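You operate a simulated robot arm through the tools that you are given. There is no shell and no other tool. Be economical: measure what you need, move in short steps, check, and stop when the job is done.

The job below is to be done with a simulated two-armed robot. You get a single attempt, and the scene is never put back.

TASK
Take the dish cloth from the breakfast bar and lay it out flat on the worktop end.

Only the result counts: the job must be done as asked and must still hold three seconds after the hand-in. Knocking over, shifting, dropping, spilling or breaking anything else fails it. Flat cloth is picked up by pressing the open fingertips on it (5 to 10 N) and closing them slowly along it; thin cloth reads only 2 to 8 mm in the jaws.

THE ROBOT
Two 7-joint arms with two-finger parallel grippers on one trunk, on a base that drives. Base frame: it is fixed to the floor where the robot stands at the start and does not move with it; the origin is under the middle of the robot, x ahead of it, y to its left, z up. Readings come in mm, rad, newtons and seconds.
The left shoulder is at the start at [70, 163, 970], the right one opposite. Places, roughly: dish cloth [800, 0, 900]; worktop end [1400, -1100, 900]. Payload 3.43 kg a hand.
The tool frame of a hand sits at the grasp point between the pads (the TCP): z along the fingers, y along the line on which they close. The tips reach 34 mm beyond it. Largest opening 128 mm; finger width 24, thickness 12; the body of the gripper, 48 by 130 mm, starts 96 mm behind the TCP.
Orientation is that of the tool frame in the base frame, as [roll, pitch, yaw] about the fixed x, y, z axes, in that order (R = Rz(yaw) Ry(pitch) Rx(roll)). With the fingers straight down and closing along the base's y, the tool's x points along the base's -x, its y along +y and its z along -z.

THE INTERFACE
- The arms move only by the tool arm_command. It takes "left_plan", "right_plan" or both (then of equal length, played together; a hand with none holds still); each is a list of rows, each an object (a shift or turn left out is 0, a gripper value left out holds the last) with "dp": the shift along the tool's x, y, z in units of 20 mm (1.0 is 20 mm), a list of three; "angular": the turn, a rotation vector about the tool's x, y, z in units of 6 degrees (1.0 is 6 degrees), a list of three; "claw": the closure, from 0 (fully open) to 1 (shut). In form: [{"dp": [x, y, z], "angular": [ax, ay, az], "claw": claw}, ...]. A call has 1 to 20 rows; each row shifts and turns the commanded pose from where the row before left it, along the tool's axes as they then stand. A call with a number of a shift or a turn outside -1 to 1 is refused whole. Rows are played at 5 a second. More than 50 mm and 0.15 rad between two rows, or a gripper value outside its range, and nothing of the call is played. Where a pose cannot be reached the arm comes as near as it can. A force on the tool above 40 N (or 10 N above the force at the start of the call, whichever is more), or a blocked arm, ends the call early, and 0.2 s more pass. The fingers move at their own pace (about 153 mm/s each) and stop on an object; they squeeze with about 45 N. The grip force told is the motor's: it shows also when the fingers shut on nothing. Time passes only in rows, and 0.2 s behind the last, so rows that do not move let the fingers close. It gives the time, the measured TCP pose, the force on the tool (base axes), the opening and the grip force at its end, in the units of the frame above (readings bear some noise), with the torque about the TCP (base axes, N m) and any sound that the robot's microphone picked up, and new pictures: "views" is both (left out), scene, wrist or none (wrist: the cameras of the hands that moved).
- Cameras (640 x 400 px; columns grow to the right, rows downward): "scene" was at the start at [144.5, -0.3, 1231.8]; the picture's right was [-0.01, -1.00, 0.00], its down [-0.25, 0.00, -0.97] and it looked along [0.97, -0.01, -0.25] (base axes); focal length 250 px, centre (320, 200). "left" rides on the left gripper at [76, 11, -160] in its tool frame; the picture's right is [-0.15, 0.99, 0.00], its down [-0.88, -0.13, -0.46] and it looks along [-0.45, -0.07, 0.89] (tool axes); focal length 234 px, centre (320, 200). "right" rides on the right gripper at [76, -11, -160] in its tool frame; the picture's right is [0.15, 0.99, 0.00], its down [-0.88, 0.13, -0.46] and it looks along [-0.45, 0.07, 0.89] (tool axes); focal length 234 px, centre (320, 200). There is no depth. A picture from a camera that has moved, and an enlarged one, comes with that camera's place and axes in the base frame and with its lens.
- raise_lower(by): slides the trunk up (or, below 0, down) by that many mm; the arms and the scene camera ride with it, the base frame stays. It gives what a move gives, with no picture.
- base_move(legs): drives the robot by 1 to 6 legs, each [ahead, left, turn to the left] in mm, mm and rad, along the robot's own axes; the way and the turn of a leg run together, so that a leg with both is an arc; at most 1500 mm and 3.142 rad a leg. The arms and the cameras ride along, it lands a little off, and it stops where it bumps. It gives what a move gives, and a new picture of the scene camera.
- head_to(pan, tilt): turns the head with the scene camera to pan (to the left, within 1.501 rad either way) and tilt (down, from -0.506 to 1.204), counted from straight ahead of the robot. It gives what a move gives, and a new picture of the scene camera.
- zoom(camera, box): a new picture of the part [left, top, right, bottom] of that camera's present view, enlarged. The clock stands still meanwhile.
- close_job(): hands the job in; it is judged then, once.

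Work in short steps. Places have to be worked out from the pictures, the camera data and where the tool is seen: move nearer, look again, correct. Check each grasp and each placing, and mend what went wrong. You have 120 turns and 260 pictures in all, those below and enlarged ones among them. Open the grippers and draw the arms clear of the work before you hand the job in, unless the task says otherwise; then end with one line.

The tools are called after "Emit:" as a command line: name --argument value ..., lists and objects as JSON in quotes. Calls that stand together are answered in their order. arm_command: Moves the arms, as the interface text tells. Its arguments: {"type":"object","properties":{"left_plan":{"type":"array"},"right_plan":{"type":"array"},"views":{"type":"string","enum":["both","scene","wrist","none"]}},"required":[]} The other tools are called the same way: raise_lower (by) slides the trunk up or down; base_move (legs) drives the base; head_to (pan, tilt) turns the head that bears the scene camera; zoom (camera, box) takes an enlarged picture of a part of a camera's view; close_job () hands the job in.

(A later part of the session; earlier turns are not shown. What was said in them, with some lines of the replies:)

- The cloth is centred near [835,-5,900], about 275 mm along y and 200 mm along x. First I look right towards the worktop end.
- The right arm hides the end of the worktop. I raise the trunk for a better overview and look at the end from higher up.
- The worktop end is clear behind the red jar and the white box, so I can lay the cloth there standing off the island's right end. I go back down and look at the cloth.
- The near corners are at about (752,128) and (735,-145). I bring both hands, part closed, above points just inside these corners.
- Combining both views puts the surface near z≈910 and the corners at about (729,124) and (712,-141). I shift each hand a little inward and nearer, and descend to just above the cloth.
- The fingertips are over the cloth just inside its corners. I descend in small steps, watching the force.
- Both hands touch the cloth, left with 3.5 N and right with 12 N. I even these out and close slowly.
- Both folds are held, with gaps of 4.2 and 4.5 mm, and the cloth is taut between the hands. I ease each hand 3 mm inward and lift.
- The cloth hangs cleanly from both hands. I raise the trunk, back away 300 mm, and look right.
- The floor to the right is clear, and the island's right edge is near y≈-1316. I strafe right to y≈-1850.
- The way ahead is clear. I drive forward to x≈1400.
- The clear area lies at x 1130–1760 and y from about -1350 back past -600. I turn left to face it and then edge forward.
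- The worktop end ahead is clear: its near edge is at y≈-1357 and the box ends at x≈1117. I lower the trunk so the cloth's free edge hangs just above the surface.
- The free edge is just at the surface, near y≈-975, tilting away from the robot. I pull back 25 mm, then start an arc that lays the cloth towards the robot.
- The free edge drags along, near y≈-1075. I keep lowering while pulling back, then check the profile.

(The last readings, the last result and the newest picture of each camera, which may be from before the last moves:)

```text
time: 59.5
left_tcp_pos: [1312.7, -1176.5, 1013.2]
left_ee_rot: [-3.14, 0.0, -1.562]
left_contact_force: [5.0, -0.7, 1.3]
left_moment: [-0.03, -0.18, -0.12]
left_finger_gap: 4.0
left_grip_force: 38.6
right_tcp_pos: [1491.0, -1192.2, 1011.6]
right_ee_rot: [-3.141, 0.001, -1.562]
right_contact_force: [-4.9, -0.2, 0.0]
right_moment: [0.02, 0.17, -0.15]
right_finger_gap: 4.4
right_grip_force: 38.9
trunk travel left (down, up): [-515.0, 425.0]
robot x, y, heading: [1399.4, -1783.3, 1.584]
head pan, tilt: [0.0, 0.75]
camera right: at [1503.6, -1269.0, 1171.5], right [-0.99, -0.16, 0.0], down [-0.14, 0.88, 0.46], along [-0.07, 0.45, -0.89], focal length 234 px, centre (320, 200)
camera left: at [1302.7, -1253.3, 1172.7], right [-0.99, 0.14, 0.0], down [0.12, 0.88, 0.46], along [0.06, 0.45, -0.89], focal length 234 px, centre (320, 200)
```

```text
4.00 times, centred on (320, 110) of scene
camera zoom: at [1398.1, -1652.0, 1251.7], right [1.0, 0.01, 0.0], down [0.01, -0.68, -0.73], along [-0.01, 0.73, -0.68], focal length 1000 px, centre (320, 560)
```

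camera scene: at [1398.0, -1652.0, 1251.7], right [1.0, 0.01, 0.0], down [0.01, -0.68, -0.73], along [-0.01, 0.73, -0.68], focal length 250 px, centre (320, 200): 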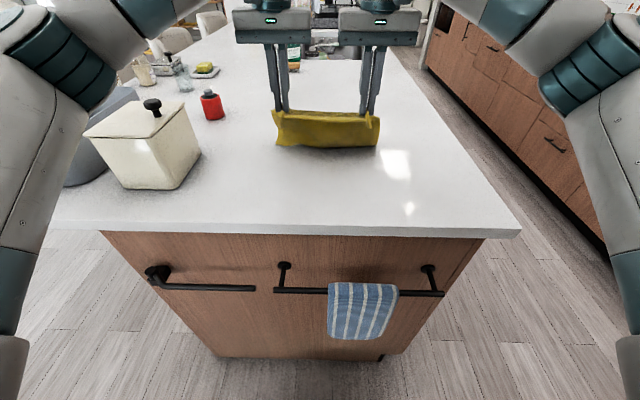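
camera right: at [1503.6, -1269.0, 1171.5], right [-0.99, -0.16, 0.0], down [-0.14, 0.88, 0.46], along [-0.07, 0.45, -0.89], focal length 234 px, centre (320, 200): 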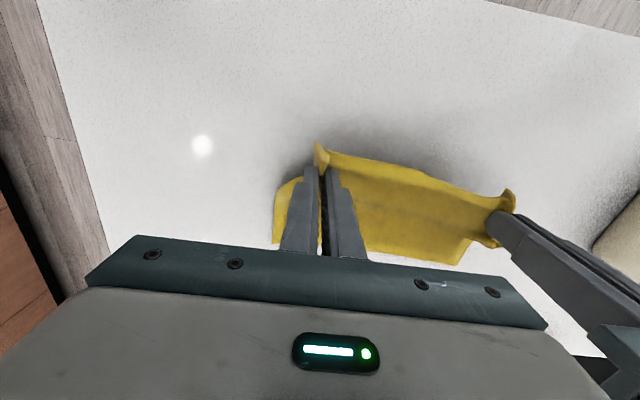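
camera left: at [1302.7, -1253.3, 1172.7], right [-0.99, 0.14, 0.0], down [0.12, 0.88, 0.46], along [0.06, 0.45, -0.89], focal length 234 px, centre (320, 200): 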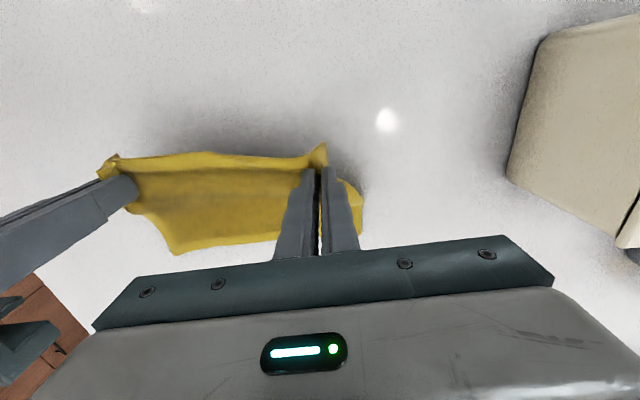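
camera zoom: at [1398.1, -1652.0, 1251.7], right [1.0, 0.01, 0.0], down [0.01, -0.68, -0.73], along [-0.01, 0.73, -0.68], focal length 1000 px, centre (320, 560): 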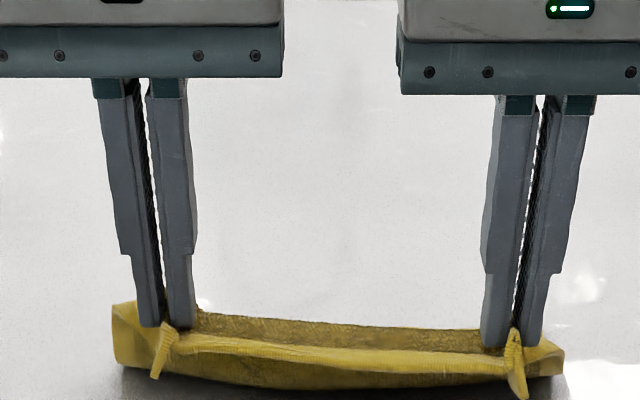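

The cloth now trails correctly, with its free edge at y≈-1066, but it would end about 55 mm too near. I lift it, go 205 mm forward, and repeat the same lay shifted 60 mm deeper.

Emit:
arm_command --left_plan '[{"dp": [0, 0, -1]}, {"dp": [0, 0, -1]}, {"dp": [-0.5, 0, -1]}, {"dp": [-0.7, 0, -1]}, {"dp": [-1, 0, -1]}, {"dp": [-1, 0, -1]}, {"dp": [-1, 0, -0.5]}, {"dp": [-1, 0, 0]}, {"dp": [-1, 0, 0]}, {"dp": [-1, 0, 0]}, {"dp": [-1, 0, 0]}, {"dp": [-1, 0, 0]}, {"dp": [-1, 0, 0]}, {}, {"dp": [0, 0, 0.7]}, {"dp": [0, 0, 0.7]}, {"dp": [0, 0, 0.6]}, {}]' --right_plan '[{"dp": [0, 0, -1]}, {"dp": [0, 0, -1]}, {"dp": [-0.5, 0, -1]}, {"dp": [-0.7, 0, -1]}, {"dp": [-1, 0, -1]}, {"dp": [-1, 0, -1]}, {"dp": [-1, 0, -0.5]}, {"dp": [-1, 0, 0]}, {"dp": [-1, 0, 0]}, {"dp": [-1, 0, 0]}, {"dp": [-1, 0, 0]}, {"dp": [-1, 0, 0]}, {"dp": [-1, 0, 0]}, {}, {"dp": [0, 0, 0.7]}, {"dp": [0, 0, 0.7]}, {"dp": [0, 0, 0.6]}, {}]' --views "scene"

```text
time: 63.3
left_tcp_pos: [1314.6, -1046.4, 1092.3]
left_ee_rot: [-3.141, 0.001, -1.561]
left_contact_force: [0.4, -0.5, -0.4]
left_moment: [-0.02, -0.04, -0.09]
left_finger_gap: 3.8
left_grip_force: 38.2
left hand out of reach, approached as far as the arm can: row 10, 11, 12, 13
right_tcp_pos: [1486.7, -1042.1, 1101.4]
right_ee_rot: [3.141, -0.001, -1.562]
right_contact_force: [-1.3, -0.2, 0.3]
right_moment: [-0.01, -0.01, -0.09]
right_finger_gap: 4.2
right_grip_force: 38.9
right hand out of reach, approached as far as the arm can: row 11, 12, 13
trunk travel left (down, up): [-515.0, 425.0]
robot x, y, heading: [1396.9, -1786.0, 1.578]
head pan, tilt: [0.0, 0.75]
camera scene: at [1397.9, -1652.4, 1251.8], right [1.0, 0.01, 0.0], down [0.01, -0.68, -0.73], along [-0.01, 0.73, -0.68], focal length 250 px, centre (320, 200)
```

scene: 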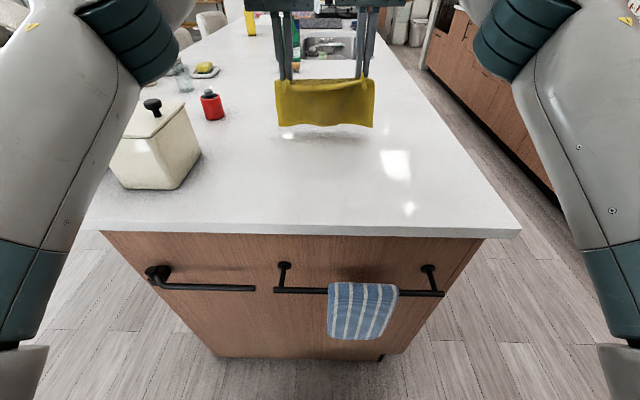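

The arms reach only to y≈-1045, so I drive the base forward 65 mm; there is ample clearance to the towel rail.

Emit:
base_move --legs '[[65, 0, 0]]'

```text
time: 64.3
left_tcp_pos: [1316.3, -982.0, 1092.9]
left_ee_rot: [-3.141, -0.002, -1.564]
left_contact_force: [0.3, 0.7, -0.2]
left_moment: [-0.05, -0.02, -0.14]
left_finger_gap: 4.0
left_grip_force: 38.4
right_tcp_pos: [1486.8, -979.8, 1099.9]
right_ee_rot: [-3.141, -0.002, -1.563]
right_contact_force: [1.0, 0.5, -0.7]
right_moment: [0.02, -0.03, -0.12]
right_finger_gap: 4.3
right_grip_force: 38.7
trunk travel left (down, up): [-515.0, 425.0]
robot x, y, heading: [1402.7, -1724.4, 1.577]
head pan, tilt: [0.0, 0.75]
camera scene: at [1397.7, -1588.1, 1251.7], right [1.0, 0.01, 0.0], down [0.0, -0.68, -0.73], along [-0.01, 0.73, -0.68], focal length 250 px, centre (320, 200)
```

scene: 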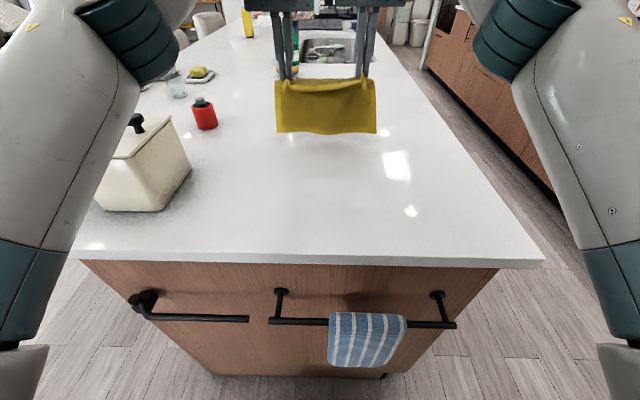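

The hands are now at y≈-981. I repeat the trailing lay: pull back and lower, spreading the hands slightly to keep the cloth taut.

Emit:
arm_command --left_plan '[{"dp": [0.6, 0.1, 0]}, {"dp": [0.65, 0.1, 0]}, {"dp": [1, 0, 0.4]}, {"dp": [1, 0, 0.45]}, {"dp": [0.75, 0, 0.6]}, {"dp": [0.75, 0, 0.6]}, {"dp": [0.7, 0, 0.45]}, {"dp": [0.7, 0, 0.45]}, {"dp": [0.6, 0, 0.5]}, {"dp": [0.4, 0, 0.55]}, {}, {}]' --right_plan '[{"dp": [0.6, -0.1, 0.1]}, {"dp": [0.65, -0.1, 0.2]}, {"dp": [1, 0, 0.4]}, {"dp": [1, 0, 0.45]}, {"dp": [0.75, 0, 0.6]}, {"dp": [0.75, 0, 0.6]}, {"dp": [0.7, 0, 0.45]}, {"dp": [0.7, 0, 0.45]}, {"dp": [0.6, 0, 0.5]}, {"dp": [0.4, 0, 0.55]}, {}, {}]'

```text
time: 66.9
left_tcp_pos: [1311.9, -1124.3, 1014.2]
left_ee_rot: [-3.141, 0.001, -1.564]
left_contact_force: [6.5, -0.3, -0.6]
left_moment: [-0.01, -0.23, -0.08]
left_finger_gap: 3.7
left_grip_force: 38.7
right_tcp_pos: [1492.4, -1123.0, 1014.6]
right_ee_rot: [3.14, 0.002, -1.563]
right_contact_force: [-6.4, 0.7, -0.3]
right_moment: [0.0, 0.23, -0.09]
right_finger_gap: 4.4
right_grip_force: 38.9
trunk travel left (down, up): [-515.0, 425.0]
robot x, y, heading: [1396.5, -1726.2, 1.576]
head pan, tilt: [0.0, 0.75]
camera scene: at [1397.7, -1588.6, 1251.7], right [1.0, 0.01, 0.0], down [0.0, -0.68, -0.73], along [-0.01, 0.73, -0.68], focal length 250 px, centre (320, 200)
camera right: at [1504.2, -1200.0, 1174.5], right [-0.99, -0.15, 0.0], down [-0.14, 0.88, 0.46], along [-0.07, 0.45, -0.89], focal length 234 px, centre (320, 200)
camera left: at [1301.6, -1201.2, 1173.5], right [-0.99, 0.14, 0.0], down [0.12, 0.88, 0.46], along [0.06, 0.45, -0.89], focal length 234 px, centre (320, 200)
```

scene: 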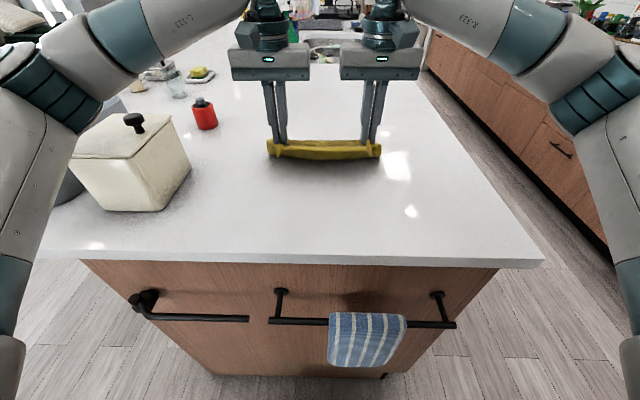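
right: 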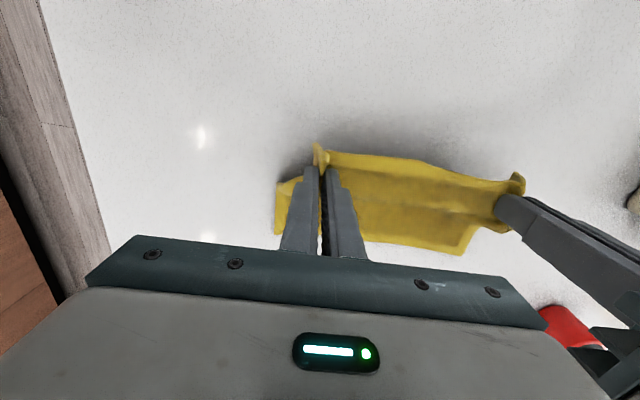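
left: 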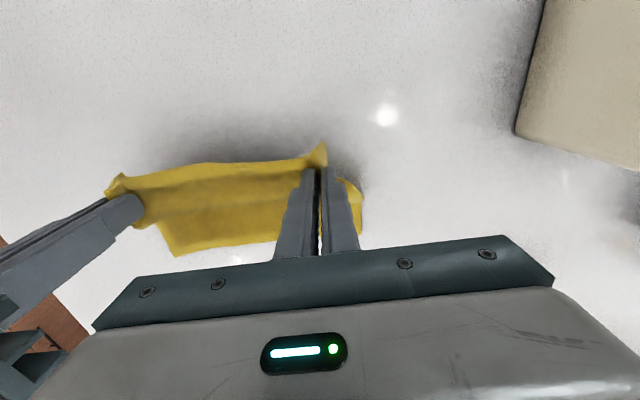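

The free edge trails at y≈-1003. I finish the arc down to the surface at y≈-1184.

Emit:
arm_command --left_plan '[{"dp": [0.7, 0, 0.4]}, {"dp": [0.7, 0, 0.5]}, {"dp": [0.6, 0, 0.5]}, {"dp": [0.5, 0, 0.5]}, {"dp": [0.4, 0, 0.5]}, {"dp": [0.1, 0, 0.4]}, {"dp": [0, 0, 0.4]}, {}, {}]' --right_plan '[{"dp": [0.7, 0, 0.4]}, {"dp": [0.7, 0, 0.5]}, {"dp": [0.6, 0, 0.5]}, {"dp": [0.5, 0, 0.5]}, {"dp": [0.4, 0, 0.5]}, {"dp": [0.1, 0, 0.4]}, {"dp": [0, 0, 0.4]}, {}, {}]'

Emit:
zoom --camera "scene" --box '[240, 90, 400, 190]'

```text
time: 69.1
left_tcp_pos: [1320.4, -1192.8, 981.1]
left_ee_rot: [3.131, 0.063, -1.561]
left_contact_force: [4.6, 0.8, -0.5]
left_moment: [-0.08, -0.21, -0.1]
left_finger_gap: 3.9
left_grip_force: 38.0
right_tcp_pos: [1497.0, -1193.4, 954.1]
right_ee_rot: [3.128, 0.011, -1.557]
right_contact_force: [-4.0, 0.9, 0.1]
right_moment: [-0.05, 0.08, -0.16]
right_finger_gap: 4.4
right_grip_force: 39.0
trunk travel left (down, up): [-515.0, 425.0]
robot x, y, heading: [1398.7, -1720.8, 1.581]
head pan, tilt: [0.0, 0.75]
stopped in row 9 (left hand): the arm was blocked; the commanded pose is now the measured one
camera scene: at [1409.2, -1602.6, 1253.6], right [1.0, 0.01, -0.01], down [0.0, -0.67, -0.74], along [-0.02, 0.74, -0.67], focal length 250 px, centre (320, 200)
camera right: at [1511.5, -1271.2, 1113.2], right [-0.99, -0.16, 0.01], down [-0.14, 0.87, 0.47], along [-0.08, 0.46, -0.88], focal length 234 px, centre (320, 200)
camera left: at [1312.2, -1279.2, 1135.4], right [-0.99, 0.14, 0.02], down [0.13, 0.85, 0.51], along [0.05, 0.51, -0.86], focal length 234 px, centre (320, 200)
```

scene: 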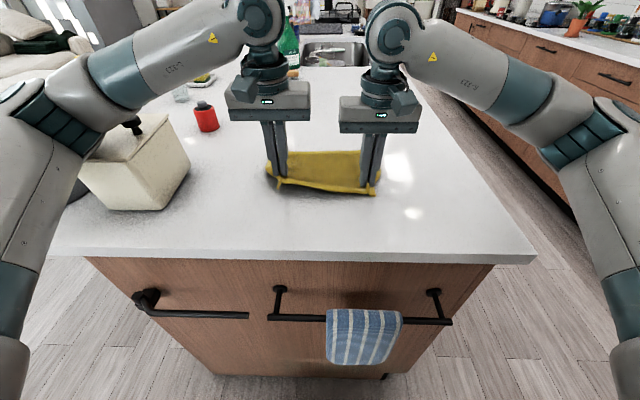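
right: 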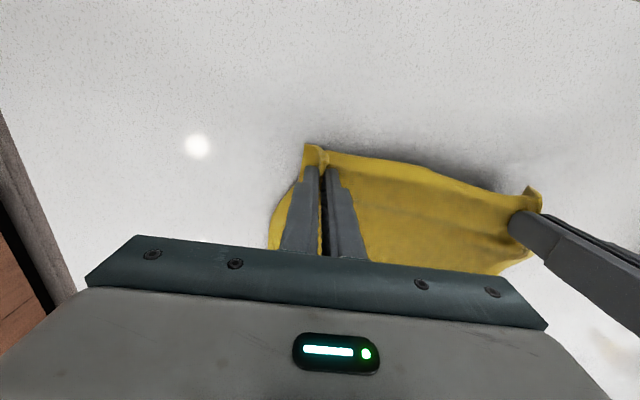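
left: 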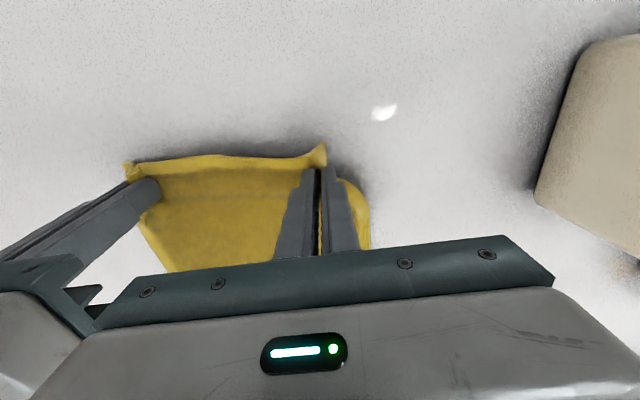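

```text
4.00 times, centred on (320, 140) of scene
camera zoom: at [1409.2, -1602.6, 1253.6], right [1.0, 0.01, -0.01], down [0.0, -0.67, -0.74], along [-0.02, 0.74, -0.67], focal length 1000 px, centre (320, 440)
```

zoom: 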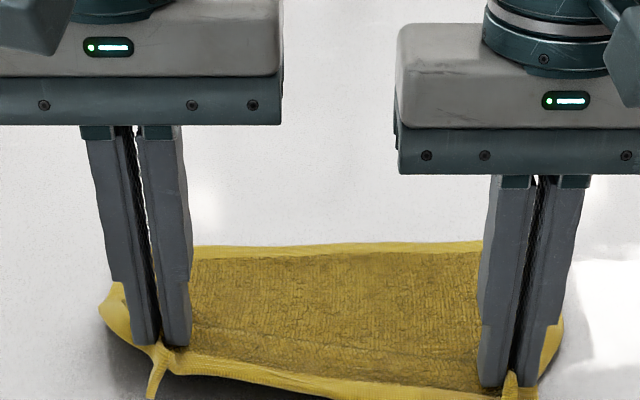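

The left arm was blocked partway, most likely by its elbow against the white box. I look there before moving.

Emit:
zoom --camera "scene" --box '[0, 70, 240, 220]'

```text
2.67 times, centred on (120, 145) of scene
camera zoom: at [1409.2, -1602.6, 1253.6], right [1.0, 0.01, -0.01], down [0.0, -0.67, -0.74], along [-0.02, 0.74, -0.67], focal length 666 px, centre (853, 347)
```

zoom: 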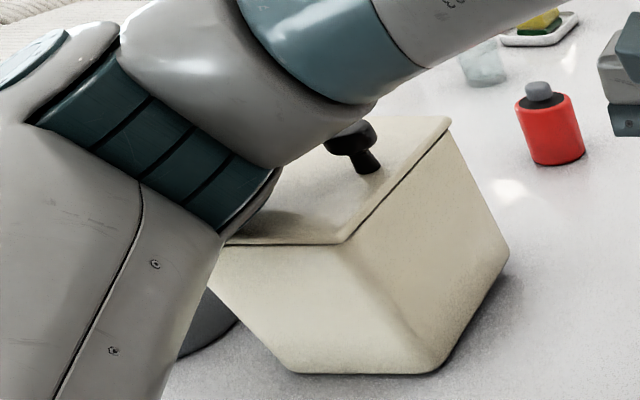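

The elbow rests on the box lid from above. I raise the trunk straight up to take it off without pushing the box sideways.

Emit:
raise_lower --by 130

Emit:
zoom --camera "scene" --box '[0, 0, 640, 400]'

```text
time: 70.6
left_tcp_pos: [1309.2, -1183.4, 1092.9]
left_ee_rot: [-3.141, 0.028, -1.56]
left_contact_force: [3.3, -0.9, -0.8]
left_moment: [-0.02, -0.19, -0.1]
left_finger_gap: 3.8
left_grip_force: 38.6
right_tcp_pos: [1487.8, -1184.5, 1079.5]
right_ee_rot: [-3.141, -0.002, -1.557]
right_contact_force: [-3.8, 0.1, 0.2]
right_moment: [-0.03, 0.18, -0.13]
right_finger_gap: 4.2
right_grip_force: 38.9
trunk travel left (down, up): [-645.0, 295.0]
robot x, y, heading: [1393.4, -1723.0, 1.583]
head pan, tilt: [0.0, 0.75]
```

```text
1.00 times, centred on (320, 200) of scene (not enlarged: the box is as wide or as high as the picture)
camera zoom: at [1395.8, -1589.4, 1381.6], right [1.0, 0.01, 0.0], down [0.01, -0.68, -0.73], along [-0.01, 0.73, -0.68], focal length 250 px, centre (320, 200)
```

zoom: 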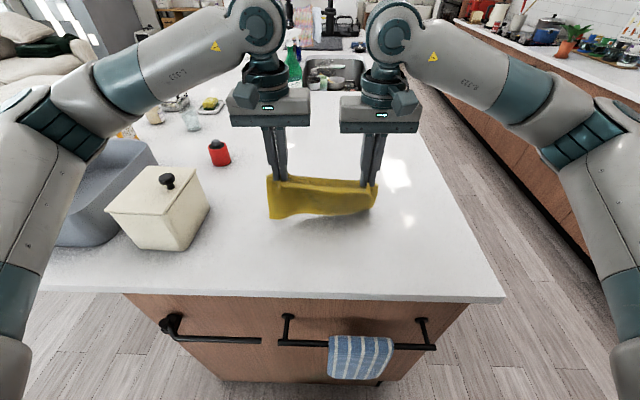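

The elbow is clear and the box stands where it was. I raise the trunk another 100 mm so the elbows stay high, and check the box closely.

Emit:
raise_lower --by 100

Emit:
zoom --camera "scene" --box '[40, 100, 280, 250]'

Emit:
arm_command --left_plan '[{"dp": [-1, 0, 0]}, {"dp": [-1, 0, 0]}, {"dp": [-1, 0, 0]}, {"dp": [-1, 0, 0]}, {"dp": [-1, 0, 0]}, {"dp": [-1, 0, 0]}, {"dp": [-1, 0, 0]}, {"dp": [-1, 0, 0]}, {"dp": [-1, 0, 0]}, {"dp": [-0.5, 0, 0]}, {}, {}]' --right_plan '[{"dp": [-1, 0, -0.1]}, {"dp": [-1, 0, -0.1]}, {"dp": [-1, 0, -0.1]}, {"dp": [-1, 0, -0.1]}, {"dp": [-1, 0, -0.1]}, {"dp": [-1, 0, -0.1]}, {"dp": [-1, 0, -0.1]}, {"dp": [-1, 0, 0]}, {"dp": [-1, 0, 0]}, {"dp": [-0.5, 0, 0]}, {}, {}]' --views "scene"

```text
time: 72.0
left_tcp_pos: [1311.1, -1183.6, 1193.1]
left_ee_rot: [-3.141, 0.027, -1.558]
left_contact_force: [4.5, 0.1, -0.6]
left_moment: [-0.02, -0.16, -0.1]
left_finger_gap: 3.8
left_grip_force: 38.4
right_tcp_pos: [1487.7, -1184.6, 1180.1]
right_ee_rot: [-3.141, 0.001, -1.559]
right_contact_force: [-4.4, 0.3, 0.7]
right_moment: [-0.01, 0.13, -0.12]
right_finger_gap: 4.2
right_grip_force: 38.7
trunk travel left (down, up): [-745.0, 195.0]
robot x, y, heading: [1399.9, -1723.8, 1.581]
head pan, tilt: [0.0, 0.75]
```

```text
2.67 times, centred on (160, 175) of scene
camera zoom: at [1396.0, -1589.7, 1481.6], right [1.0, 0.01, 0.0], down [0.01, -0.68, -0.73], along [-0.01, 0.73, -0.68], focal length 666 px, centre (747, 267)
```

zoom: 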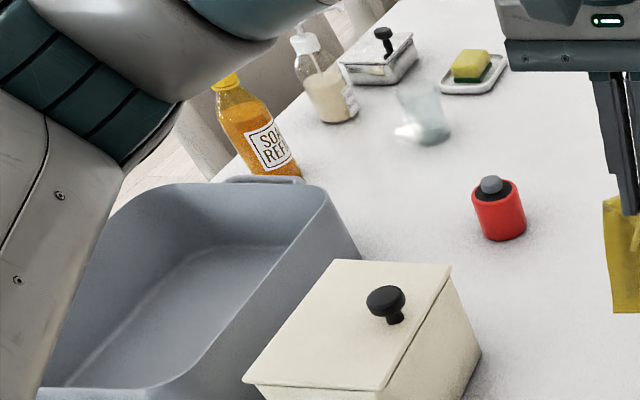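

```text
time: 74.6
left_tcp_pos: [1308.3, -994.2, 1197.5]
left_ee_rot: [-3.14, 0.03, -1.558]
left_contact_force: [3.6, 0.0, 0.5]
left_moment: [-0.03, -0.09, -0.11]
left_finger_gap: 4.0
left_grip_force: 38.7
right_tcp_pos: [1484.5, -994.2, 1194.0]
right_ee_rot: [3.141, 0.0, -1.559]
right_contact_force: [-1.9, 0.1, -0.2]
right_moment: [0.02, 0.13, -0.1]
right_finger_gap: 4.2
right_grip_force: 38.9
trunk travel left (down, up): [-745.0, 195.0]
robot x, y, heading: [1397.9, -1723.8, 1.586]
head pan, tilt: [0.0, 0.75]
camera scene: at [1396.0, -1589.8, 1481.7], right [1.0, 0.01, 0.0], down [0.01, -0.68, -0.73], along [-0.01, 0.73, -0.68], focal length 250 px, centre (320, 200)
```

scene: 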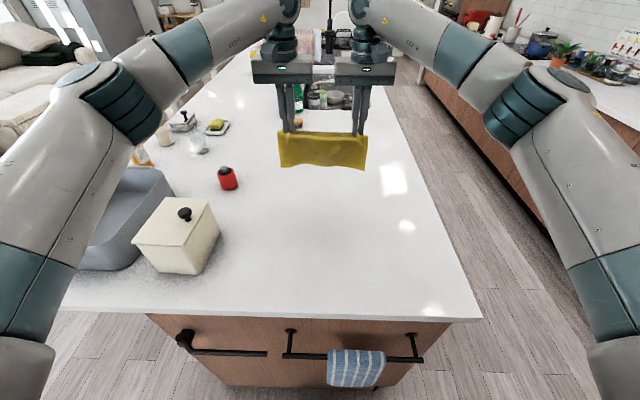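

The box and its lid are intact, and the elbows are now well above it. I lower the hands and repeat the trailing lay.

Emit:
arm_command --left_plan '[{"dp": [0, 0, 1]}, {"dp": [0, 0, 1]}, {"dp": [0, 0, 1]}, {"dp": [0, 0, 1]}, {"dp": [0, 0, 1]}, {"dp": [0.6, 0.05, 0.1]}, {"dp": [0.65, 0.05, 0.1]}, {"dp": [1, 0, 0.4]}, {"dp": [1, 0, 0.45]}, {"dp": [0.75, 0, 0.6]}, {"dp": [0.75, 0, 0.6]}, {"dp": [0.7, 0, 0.45]}, {"dp": [0.7, 0, 0.45]}, {"dp": [0.6, 0, 0.5]}, {"dp": [0.4, 0, 0.55]}, {}, {}]' --right_plan '[{"dp": [0, 0, 1]}, {"dp": [0, 0, 1]}, {"dp": [0, 0, 1]}, {"dp": [0, 0, 1]}, {"dp": [0, 0, 1]}, {"dp": [0.6, -0.1, 0]}, {"dp": [0.65, -0.1, 0]}, {"dp": [1, 0, 0.4]}, {"dp": [1, 0, 0.45]}, {"dp": [0.75, 0, 0.6]}, {"dp": [0.75, 0, 0.6]}, {"dp": [0.7, 0, 0.45]}, {"dp": [0.7, 0, 0.45]}, {"dp": [0.6, 0, 0.5]}, {"dp": [0.4, 0, 0.55]}, {}, {}]'

```text
time: 78.2
left_tcp_pos: [1307.1, -1132.4, 1010.2]
left_ee_rot: [3.141, 0.03, -1.56]
left_contact_force: [10.1, -0.5, 0.6]
left_moment: [0.01, -0.39, -0.11]
left_finger_gap: 4.0
left_grip_force: 38.8
right_tcp_pos: [1491.3, -1137.3, 1013.3]
right_ee_rot: [3.142, 0.001, -1.559]
right_contact_force: [-11.3, 2.0, -0.6]
right_moment: [0.04, 0.35, -0.15]
right_finger_gap: 4.4
right_grip_force: 39.1
trunk travel left (down, up): [-745.0, 195.0]
robot x, y, heading: [1397.5, -1719.9, 1.58]
head pan, tilt: [0.0, 0.75]
camera scene: at [1396.0, -1590.1, 1481.7], right [1.0, 0.01, 0.0], down [0.01, -0.68, -0.73], along [-0.01, 0.73, -0.68], focal length 250 px, centre (320, 200)
camera right: at [1503.5, -1213.7, 1172.6], right [-0.99, -0.16, 0.0], down [-0.14, 0.88, 0.46], along [-0.07, 0.45, -0.89], focal length 234 px, centre (320, 200)
camera left: at [1298.1, -1213.6, 1167.3], right [-0.99, 0.13, 0.0], down [0.12, 0.87, 0.48], along [0.06, 0.48, -0.88], focal length 234 px, centre (320, 200)
```

scene: 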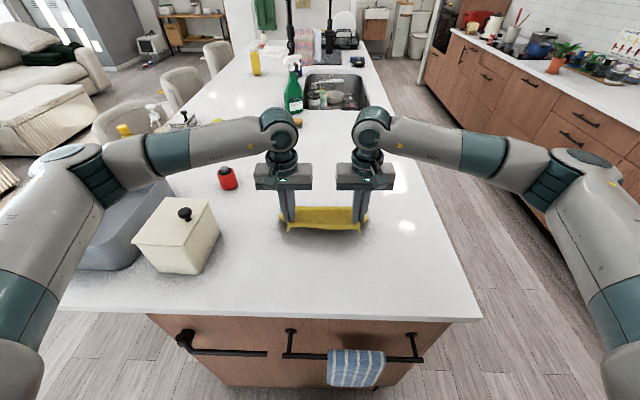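
right: 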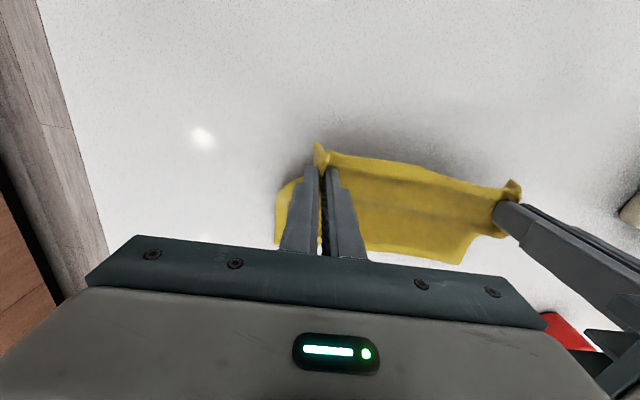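
left: 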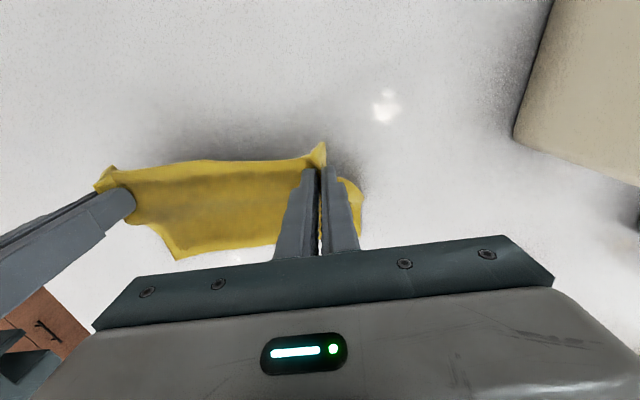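

It trails well and the elbows are clear. I finish the arc, easing the hands in 2 mm each since the tension has reached 10 N.

Emit:
arm_command --left_plan '[{"dp": [0.7, -0.1, 0.4]}, {"dp": [0.7, 0, 0.5]}, {"dp": [0.6, 0, 0.5]}, {"dp": [0.4, 0, 0.45]}, {"dp": [0.2, 0, 0.45]}, {"dp": [0.1, 0, 0.35]}, {"dp": [0, 0, 0.3]}, {}, {}]' --right_plan '[{"dp": [0.7, 0.1, 0.4]}, {"dp": [0.7, 0, 0.5]}, {"dp": [0.6, 0, 0.5]}, {"dp": [0.4, 0, 0.5]}, {"dp": [0.2, 0, 0.5]}, {"dp": [0.1, 0, 0.4]}, {"dp": [0, 0, 0.3]}, {}, {}]'

Emit:
zoom --camera "scene" --box '[240, 150, 400, 250]'

```text
time: 80.2
left_tcp_pos: [1311.3, -1185.3, 950.9]
left_ee_rot: [3.142, 0.027, -1.559]
left_contact_force: [5.3, -0.2, 1.3]
left_moment: [-0.02, -0.24, -0.1]
left_finger_gap: 4.1
left_grip_force: 37.8
right_tcp_pos: [1490.6, -1190.7, 950.9]
right_ee_rot: [-3.141, 0.0, -1.558]
right_contact_force: [-6.5, 0.5, -0.2]
right_moment: [0.03, 0.24, -0.12]
right_finger_gap: 4.0
right_grip_force: 38.4
trunk travel left (down, up): [-745.0, 195.0]
robot x, y, heading: [1392.6, -1722.5, 1.58]
head pan, tilt: [0.0, 0.75]
camera scene: at [1396.0, -1590.1, 1481.7], right [1.0, 0.01, 0.0], down [0.01, -0.68, -0.73], along [-0.01, 0.73, -0.68], focal length 250 px, centre (320, 200)
camera right: at [1503.1, -1267.0, 1110.7], right [-0.99, -0.16, 0.0], down [-0.14, 0.88, 0.46], along [-0.07, 0.45, -0.89], focal length 234 px, centre (320, 200)
camera left: at [1300.8, -1266.9, 1107.2], right [-0.99, 0.13, 0.0], down [0.12, 0.87, 0.48], along [0.06, 0.48, -0.88], focal length 234 px, centre (320, 200)
```

scene: 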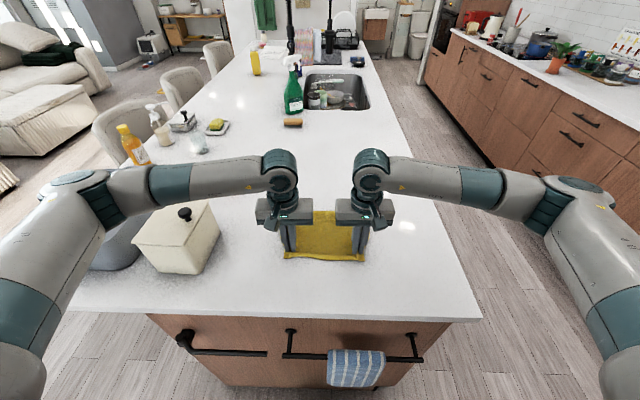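
right: 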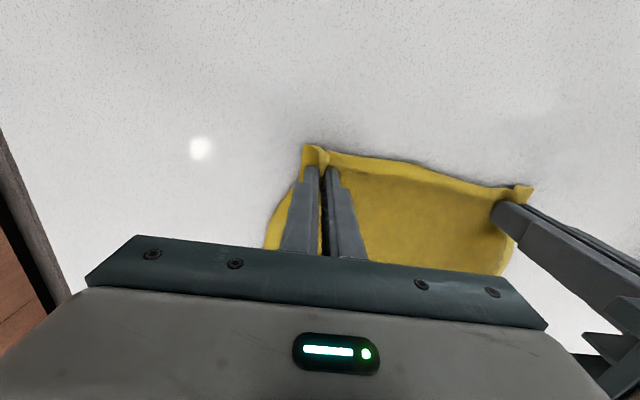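
left: 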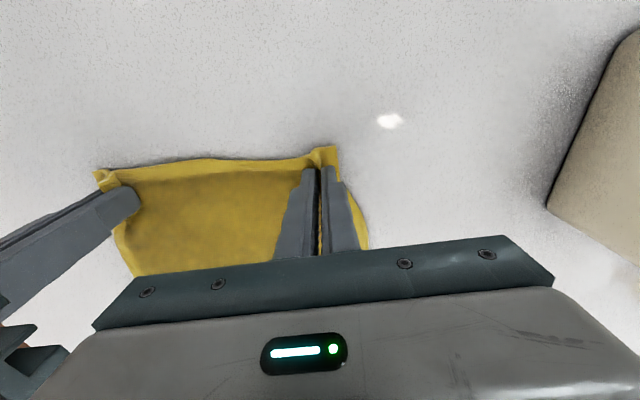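

```text
4.00 times, centred on (320, 200) of scene
camera zoom: at [1396.0, -1590.1, 1481.7], right [1.0, 0.01, 0.0], down [0.01, -0.68, -0.73], along [-0.01, 0.73, -0.68], focal length 1000 px, centre (320, 200)
```

zoom: 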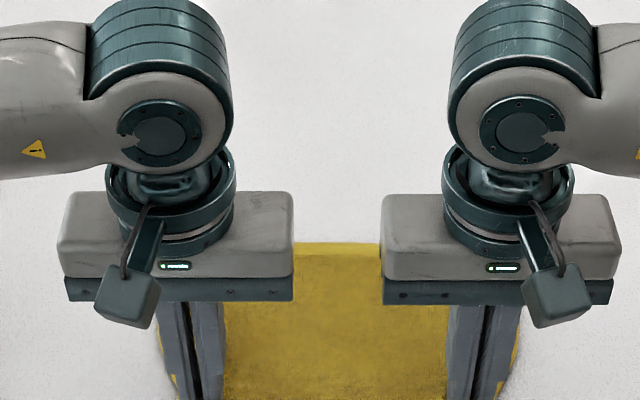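

The cloth lies flat with only the small pinch folds left. I pull back 6 mm, lower to light contact, and open slowly so that the folds spread.

Emit:
arm_command --left_plan '[{"dp": [0.3, 0, 0.1]}, {"dp": [0, 0, 0.08]}, {}, {"claw": 0.95}, {"claw": 0.9}, {"claw": 0.85}, {"claw": 0.8}, {"claw": 0.75}, {"claw": 0.7}, {"claw": 0.65}, {}]' --right_plan '[{"dp": [0.3, 0, 0.1]}, {"dp": [0, 0, 0.08]}, {}, {"claw": 0.95}, {"claw": 0.9}, {"claw": 0.85}, {"claw": 0.8}, {"claw": 0.75}, {"claw": 0.7}, {"claw": 0.65}, {}]' --views "wrist"

```text
time: 82.6
left_tcp_pos: [1311.2, -1191.9, 948.1]
left_ee_rot: [3.14, 0.03, -1.558]
left_contact_force: [0.1, 1.1, 16.1]
left_moment: [-0.01, 0.04, -0.03]
left_finger_gap: 36.8
left_grip_force: 0.1
right_tcp_pos: [1490.8, -1198.1, 949.2]
right_ee_rot: [-3.141, 0.002, -1.559]
right_contact_force: [0.4, -0.9, 2.4]
right_moment: [0.01, 0.0, 0.03]
right_finger_gap: 43.8
right_grip_force: 0.1
trunk travel left (down, up): [-745.0, 195.0]
robot x, y, heading: [1403.3, -1724.7, 1.589]
head pan, tilt: [0.0, 0.75]
camera right: at [1503.0, -1274.4, 1108.0], right [-0.99, -0.16, 0.0], down [-0.14, 0.88, 0.46], along [-0.07, 0.45, -0.89], focal length 234 px, centre (320, 200)
camera left: at [1301.0, -1273.5, 1104.0], right [-0.99, 0.13, 0.0], down [0.12, 0.87, 0.48], along [0.06, 0.48, -0.88], focal length 234 px, centre (320, 200)
```

right: 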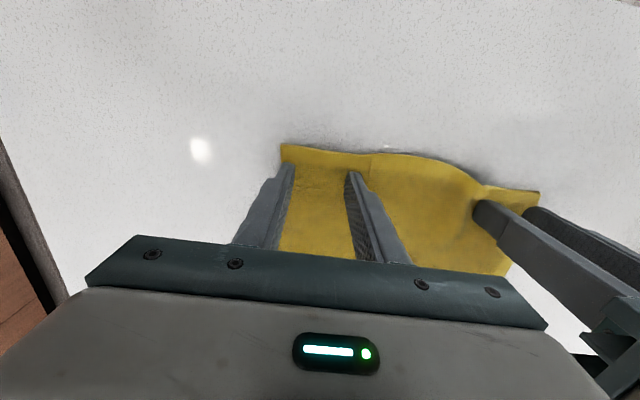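
left: 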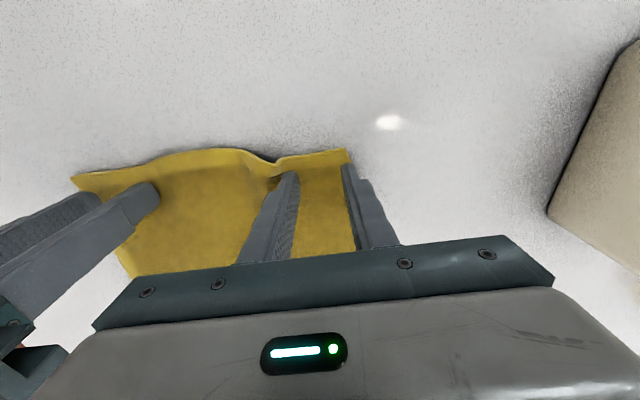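

The folds have opened, leaving a slight buckle in the middle of the near edge. I lift both hands straight up and look.

Emit:
arm_command --left_plan '[{"dp": [0, 0, -0.4]}, {"dp": [0, 0, -1]}, {"dp": [0, 0, -1]}, {"dp": [0, 0, -1]}, {"dp": [0, 0.5, -1]}, {"dp": [0, 1, -1]}, {"dp": [0, 1, -1]}, {"dp": [0, 1, -1]}, {"dp": [0, 1, 0]}]' --right_plan '[{"dp": [0, 0, -0.4]}, {"dp": [0, 0, -1]}, {"dp": [0, 0, -1]}, {"dp": [0, 0, -1]}, {"dp": [0, -0.5, -1]}, {"dp": [0, -1, -1]}, {"dp": [0, -1, -1]}, {"dp": [0, -1, -1]}, {"dp": [0, -1, 0]}]' --views "wrist"

Emit:
zoom --camera "scene" --box '[240, 180, 400, 280]'

```text
time: 84.6
left_tcp_pos: [1220.7, -1195.8, 1094.0]
left_ee_rot: [-3.141, 0.029, -1.558]
left_contact_force: [0.3, 0.2, -0.5]
left_moment: [0.0, -0.02, -0.04]
left_finger_gap: 44.5
left_grip_force: 0.0
right_tcp_pos: [1580.9, -1194.0, 1095.4]
right_ee_rot: [-3.141, 0.0, -1.556]
right_contact_force: [-0.3, -0.3, -0.1]
right_moment: [0.0, 0.0, 0.02]
right_finger_gap: 45.1
right_grip_force: 0.1
trunk travel left (down, up): [-745.0, 195.0]
robot x, y, heading: [1398.7, -1720.1, 1.582]
head pan, tilt: [0.0, 0.75]
camera right: at [1593.3, -1271.3, 1254.3], right [-0.99, -0.16, 0.0], down [-0.14, 0.88, 0.46], along [-0.07, 0.45, -0.89], focal length 234 px, centre (320, 200)
camera left: at [1211.1, -1277.0, 1252.0], right [-0.99, 0.13, 0.0], down [0.12, 0.87, 0.48], along [0.06, 0.48, -0.88], focal length 234 px, centre (320, 200)
```

right: 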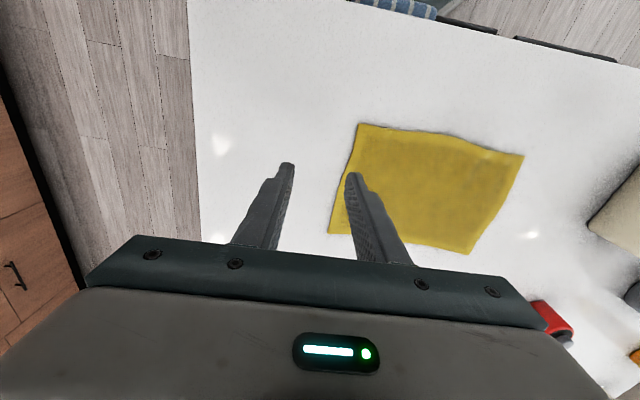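
left: 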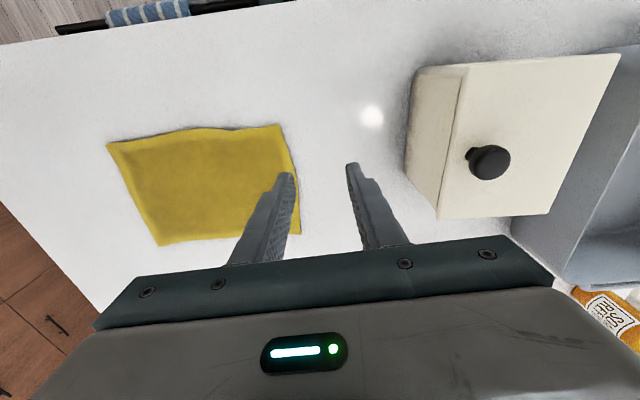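

```text
4.00 times, centred on (320, 230) of scene
camera zoom: at [1396.0, -1590.3, 1481.8], right [1.0, 0.01, 0.0], down [0.01, -0.68, -0.73], along [-0.01, 0.73, -0.68], focal length 1000 px, centre (320, 80)
```

zoom: 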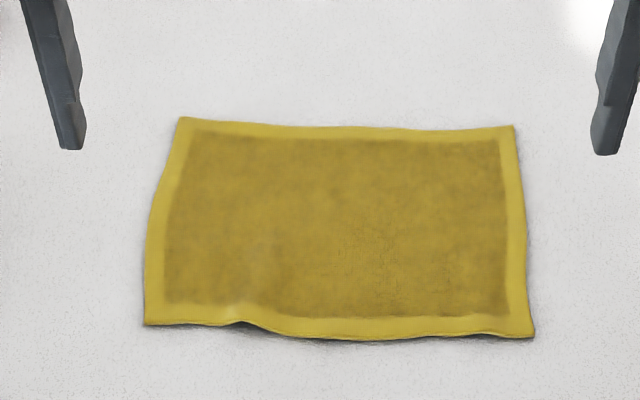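

The cloth lies flat at the worktop end, with only tiny ripples as at the start. I raise the arms clear and back the robot away.

Emit:
raise_lower --by 180

Emit:
base_move --legs '[[-350, 0, 0]]'

Emit:
zoom --camera "scene" --box '[160, 50, 480, 250]'

```text
time: 86.6
left_tcp_pos: [1221.6, -1194.8, 1273.4]
left_ee_rot: [-3.141, 0.027, -1.558]
left_contact_force: [-0.7, 0.3, 0.1]
left_moment: [-0.02, -0.04, 0.02]
left_finger_gap: 44.6
left_grip_force: 0.1
right_tcp_pos: [1580.4, -1193.8, 1275.0]
right_ee_rot: [-3.141, 0.0, -1.559]
right_contact_force: [-0.3, 0.1, -0.2]
right_moment: [0.01, 0.0, 0.0]
right_finger_gap: 44.7
right_grip_force: 0.1
trunk travel left (down, up): [-925.0, 15.0]
robot x, y, heading: [1400.0, -1722.5, 1.581]
head pan, tilt: [0.0, 0.75]
```

```text
time: 88.8
left_tcp_pos: [1225.4, -1534.3, 1273.3]
left_ee_rot: [3.14, 0.027, -1.561]
left_contact_force: [0.1, 0.2, -0.3]
left_moment: [-0.02, 0.04, 0.0]
left_finger_gap: 44.7
left_grip_force: 0.1
right_tcp_pos: [1585.8, -1534.2, 1273.5]
right_ee_rot: [3.141, -0.001, -1.561]
right_contact_force: [-0.2, 0.3, 0.8]
right_moment: [-0.02, 0.04, 0.02]
right_finger_gap: 44.7
right_grip_force: 0.1
trunk travel left (down, up): [-925.0, 15.0]
robot x, y, heading: [1401.0, -2067.5, 1.583]
head pan, tilt: [0.0, 0.75]
camera scene: at [1399.8, -1928.8, 1661.4], right [1.0, 0.01, 0.0], down [0.01, -0.68, -0.73], along [-0.01, 0.73, -0.68], focal length 250 px, centre (320, 200)
```

scene: 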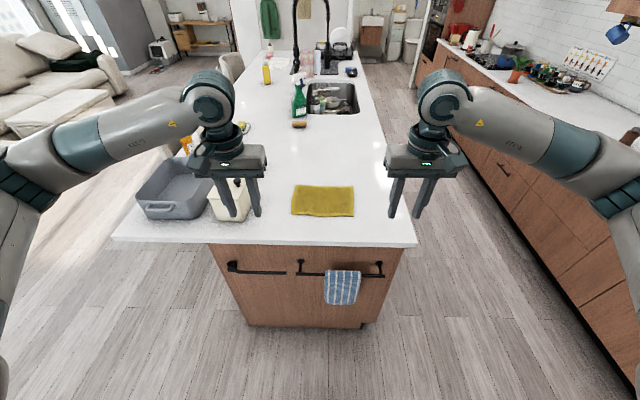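

```text
2.00 times, centred on (320, 150) of scene
camera zoom: at [1399.8, -1928.8, 1661.4], right [1.0, 0.01, 0.0], down [0.01, -0.68, -0.73], along [-0.01, 0.73, -0.68], focal length 500 px, centre (320, 300)
```

zoom: 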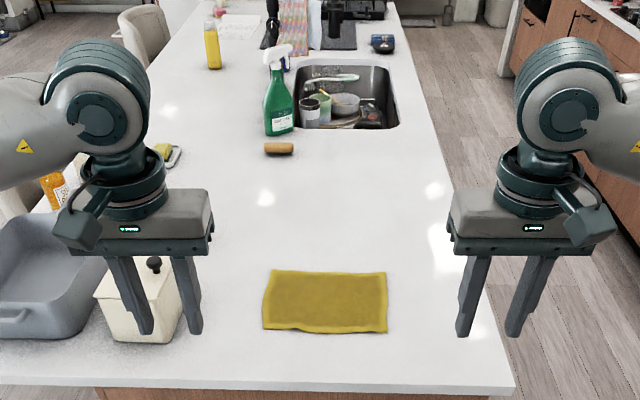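

The cloth is flat near (1400,-1100) and the box is in place. I open the grippers fully and then hand in.

Emit:
arm_command --left_plan '[{"claw": 0}, {}, {}, {}, {}]' --right_plan '[{"claw": 0}, {}, {}, {}, {}]' --views "scene"

```text
time: 90.0
left_tcp_pos: [1226.5, -1536.3, 1274.1]
left_ee_rot: [-3.141, 0.027, -1.561]
left_contact_force: [-0.1, 0.4, 0.6]
left_moment: [-0.01, 0.01, 0.03]
left_finger_gap: 128.1
left_grip_force: 0.0
right_tcp_pos: [1584.5, -1536.2, 1274.1]
right_ee_rot: [3.141, 0.0, -1.561]
right_contact_force: [0.2, 0.6, 0.1]
right_moment: [0.02, -0.04, -0.01]
right_finger_gap: 128.3
right_grip_force: 0.1
trunk travel left (down, up): [-925.0, 15.0]
robot x, y, heading: [1401.6, -2065.9, 1.58]
head pan, tilt: [0.0, 0.75]
camera scene: at [1399.9, -1931.0, 1661.7], right [1.0, 0.01, 0.0], down [0.01, -0.68, -0.73], along [-0.01, 0.73, -0.68], focal length 250 px, centre (320, 200)
```

scene: 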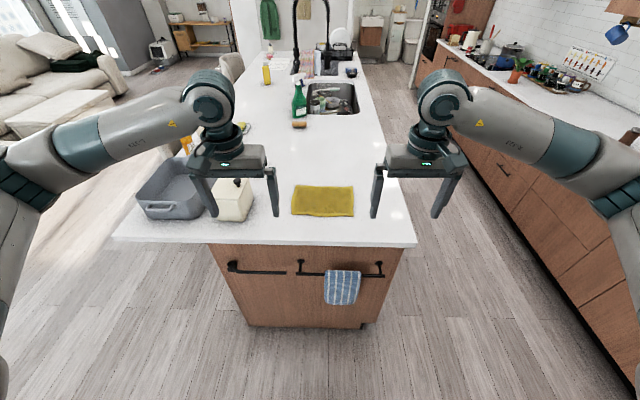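

The grippers are open, the arms are clear, and the cloth lies flat, so I hand the job in.

Emit:
close_job

```text
The job is handed in.
```

The dish cloth is laid out flat on the worktop end, near (1400, -1100), and the job is handed in; the left elbow rested briefly on the white box's lid on the way, but the pictures show the box and lid in place.
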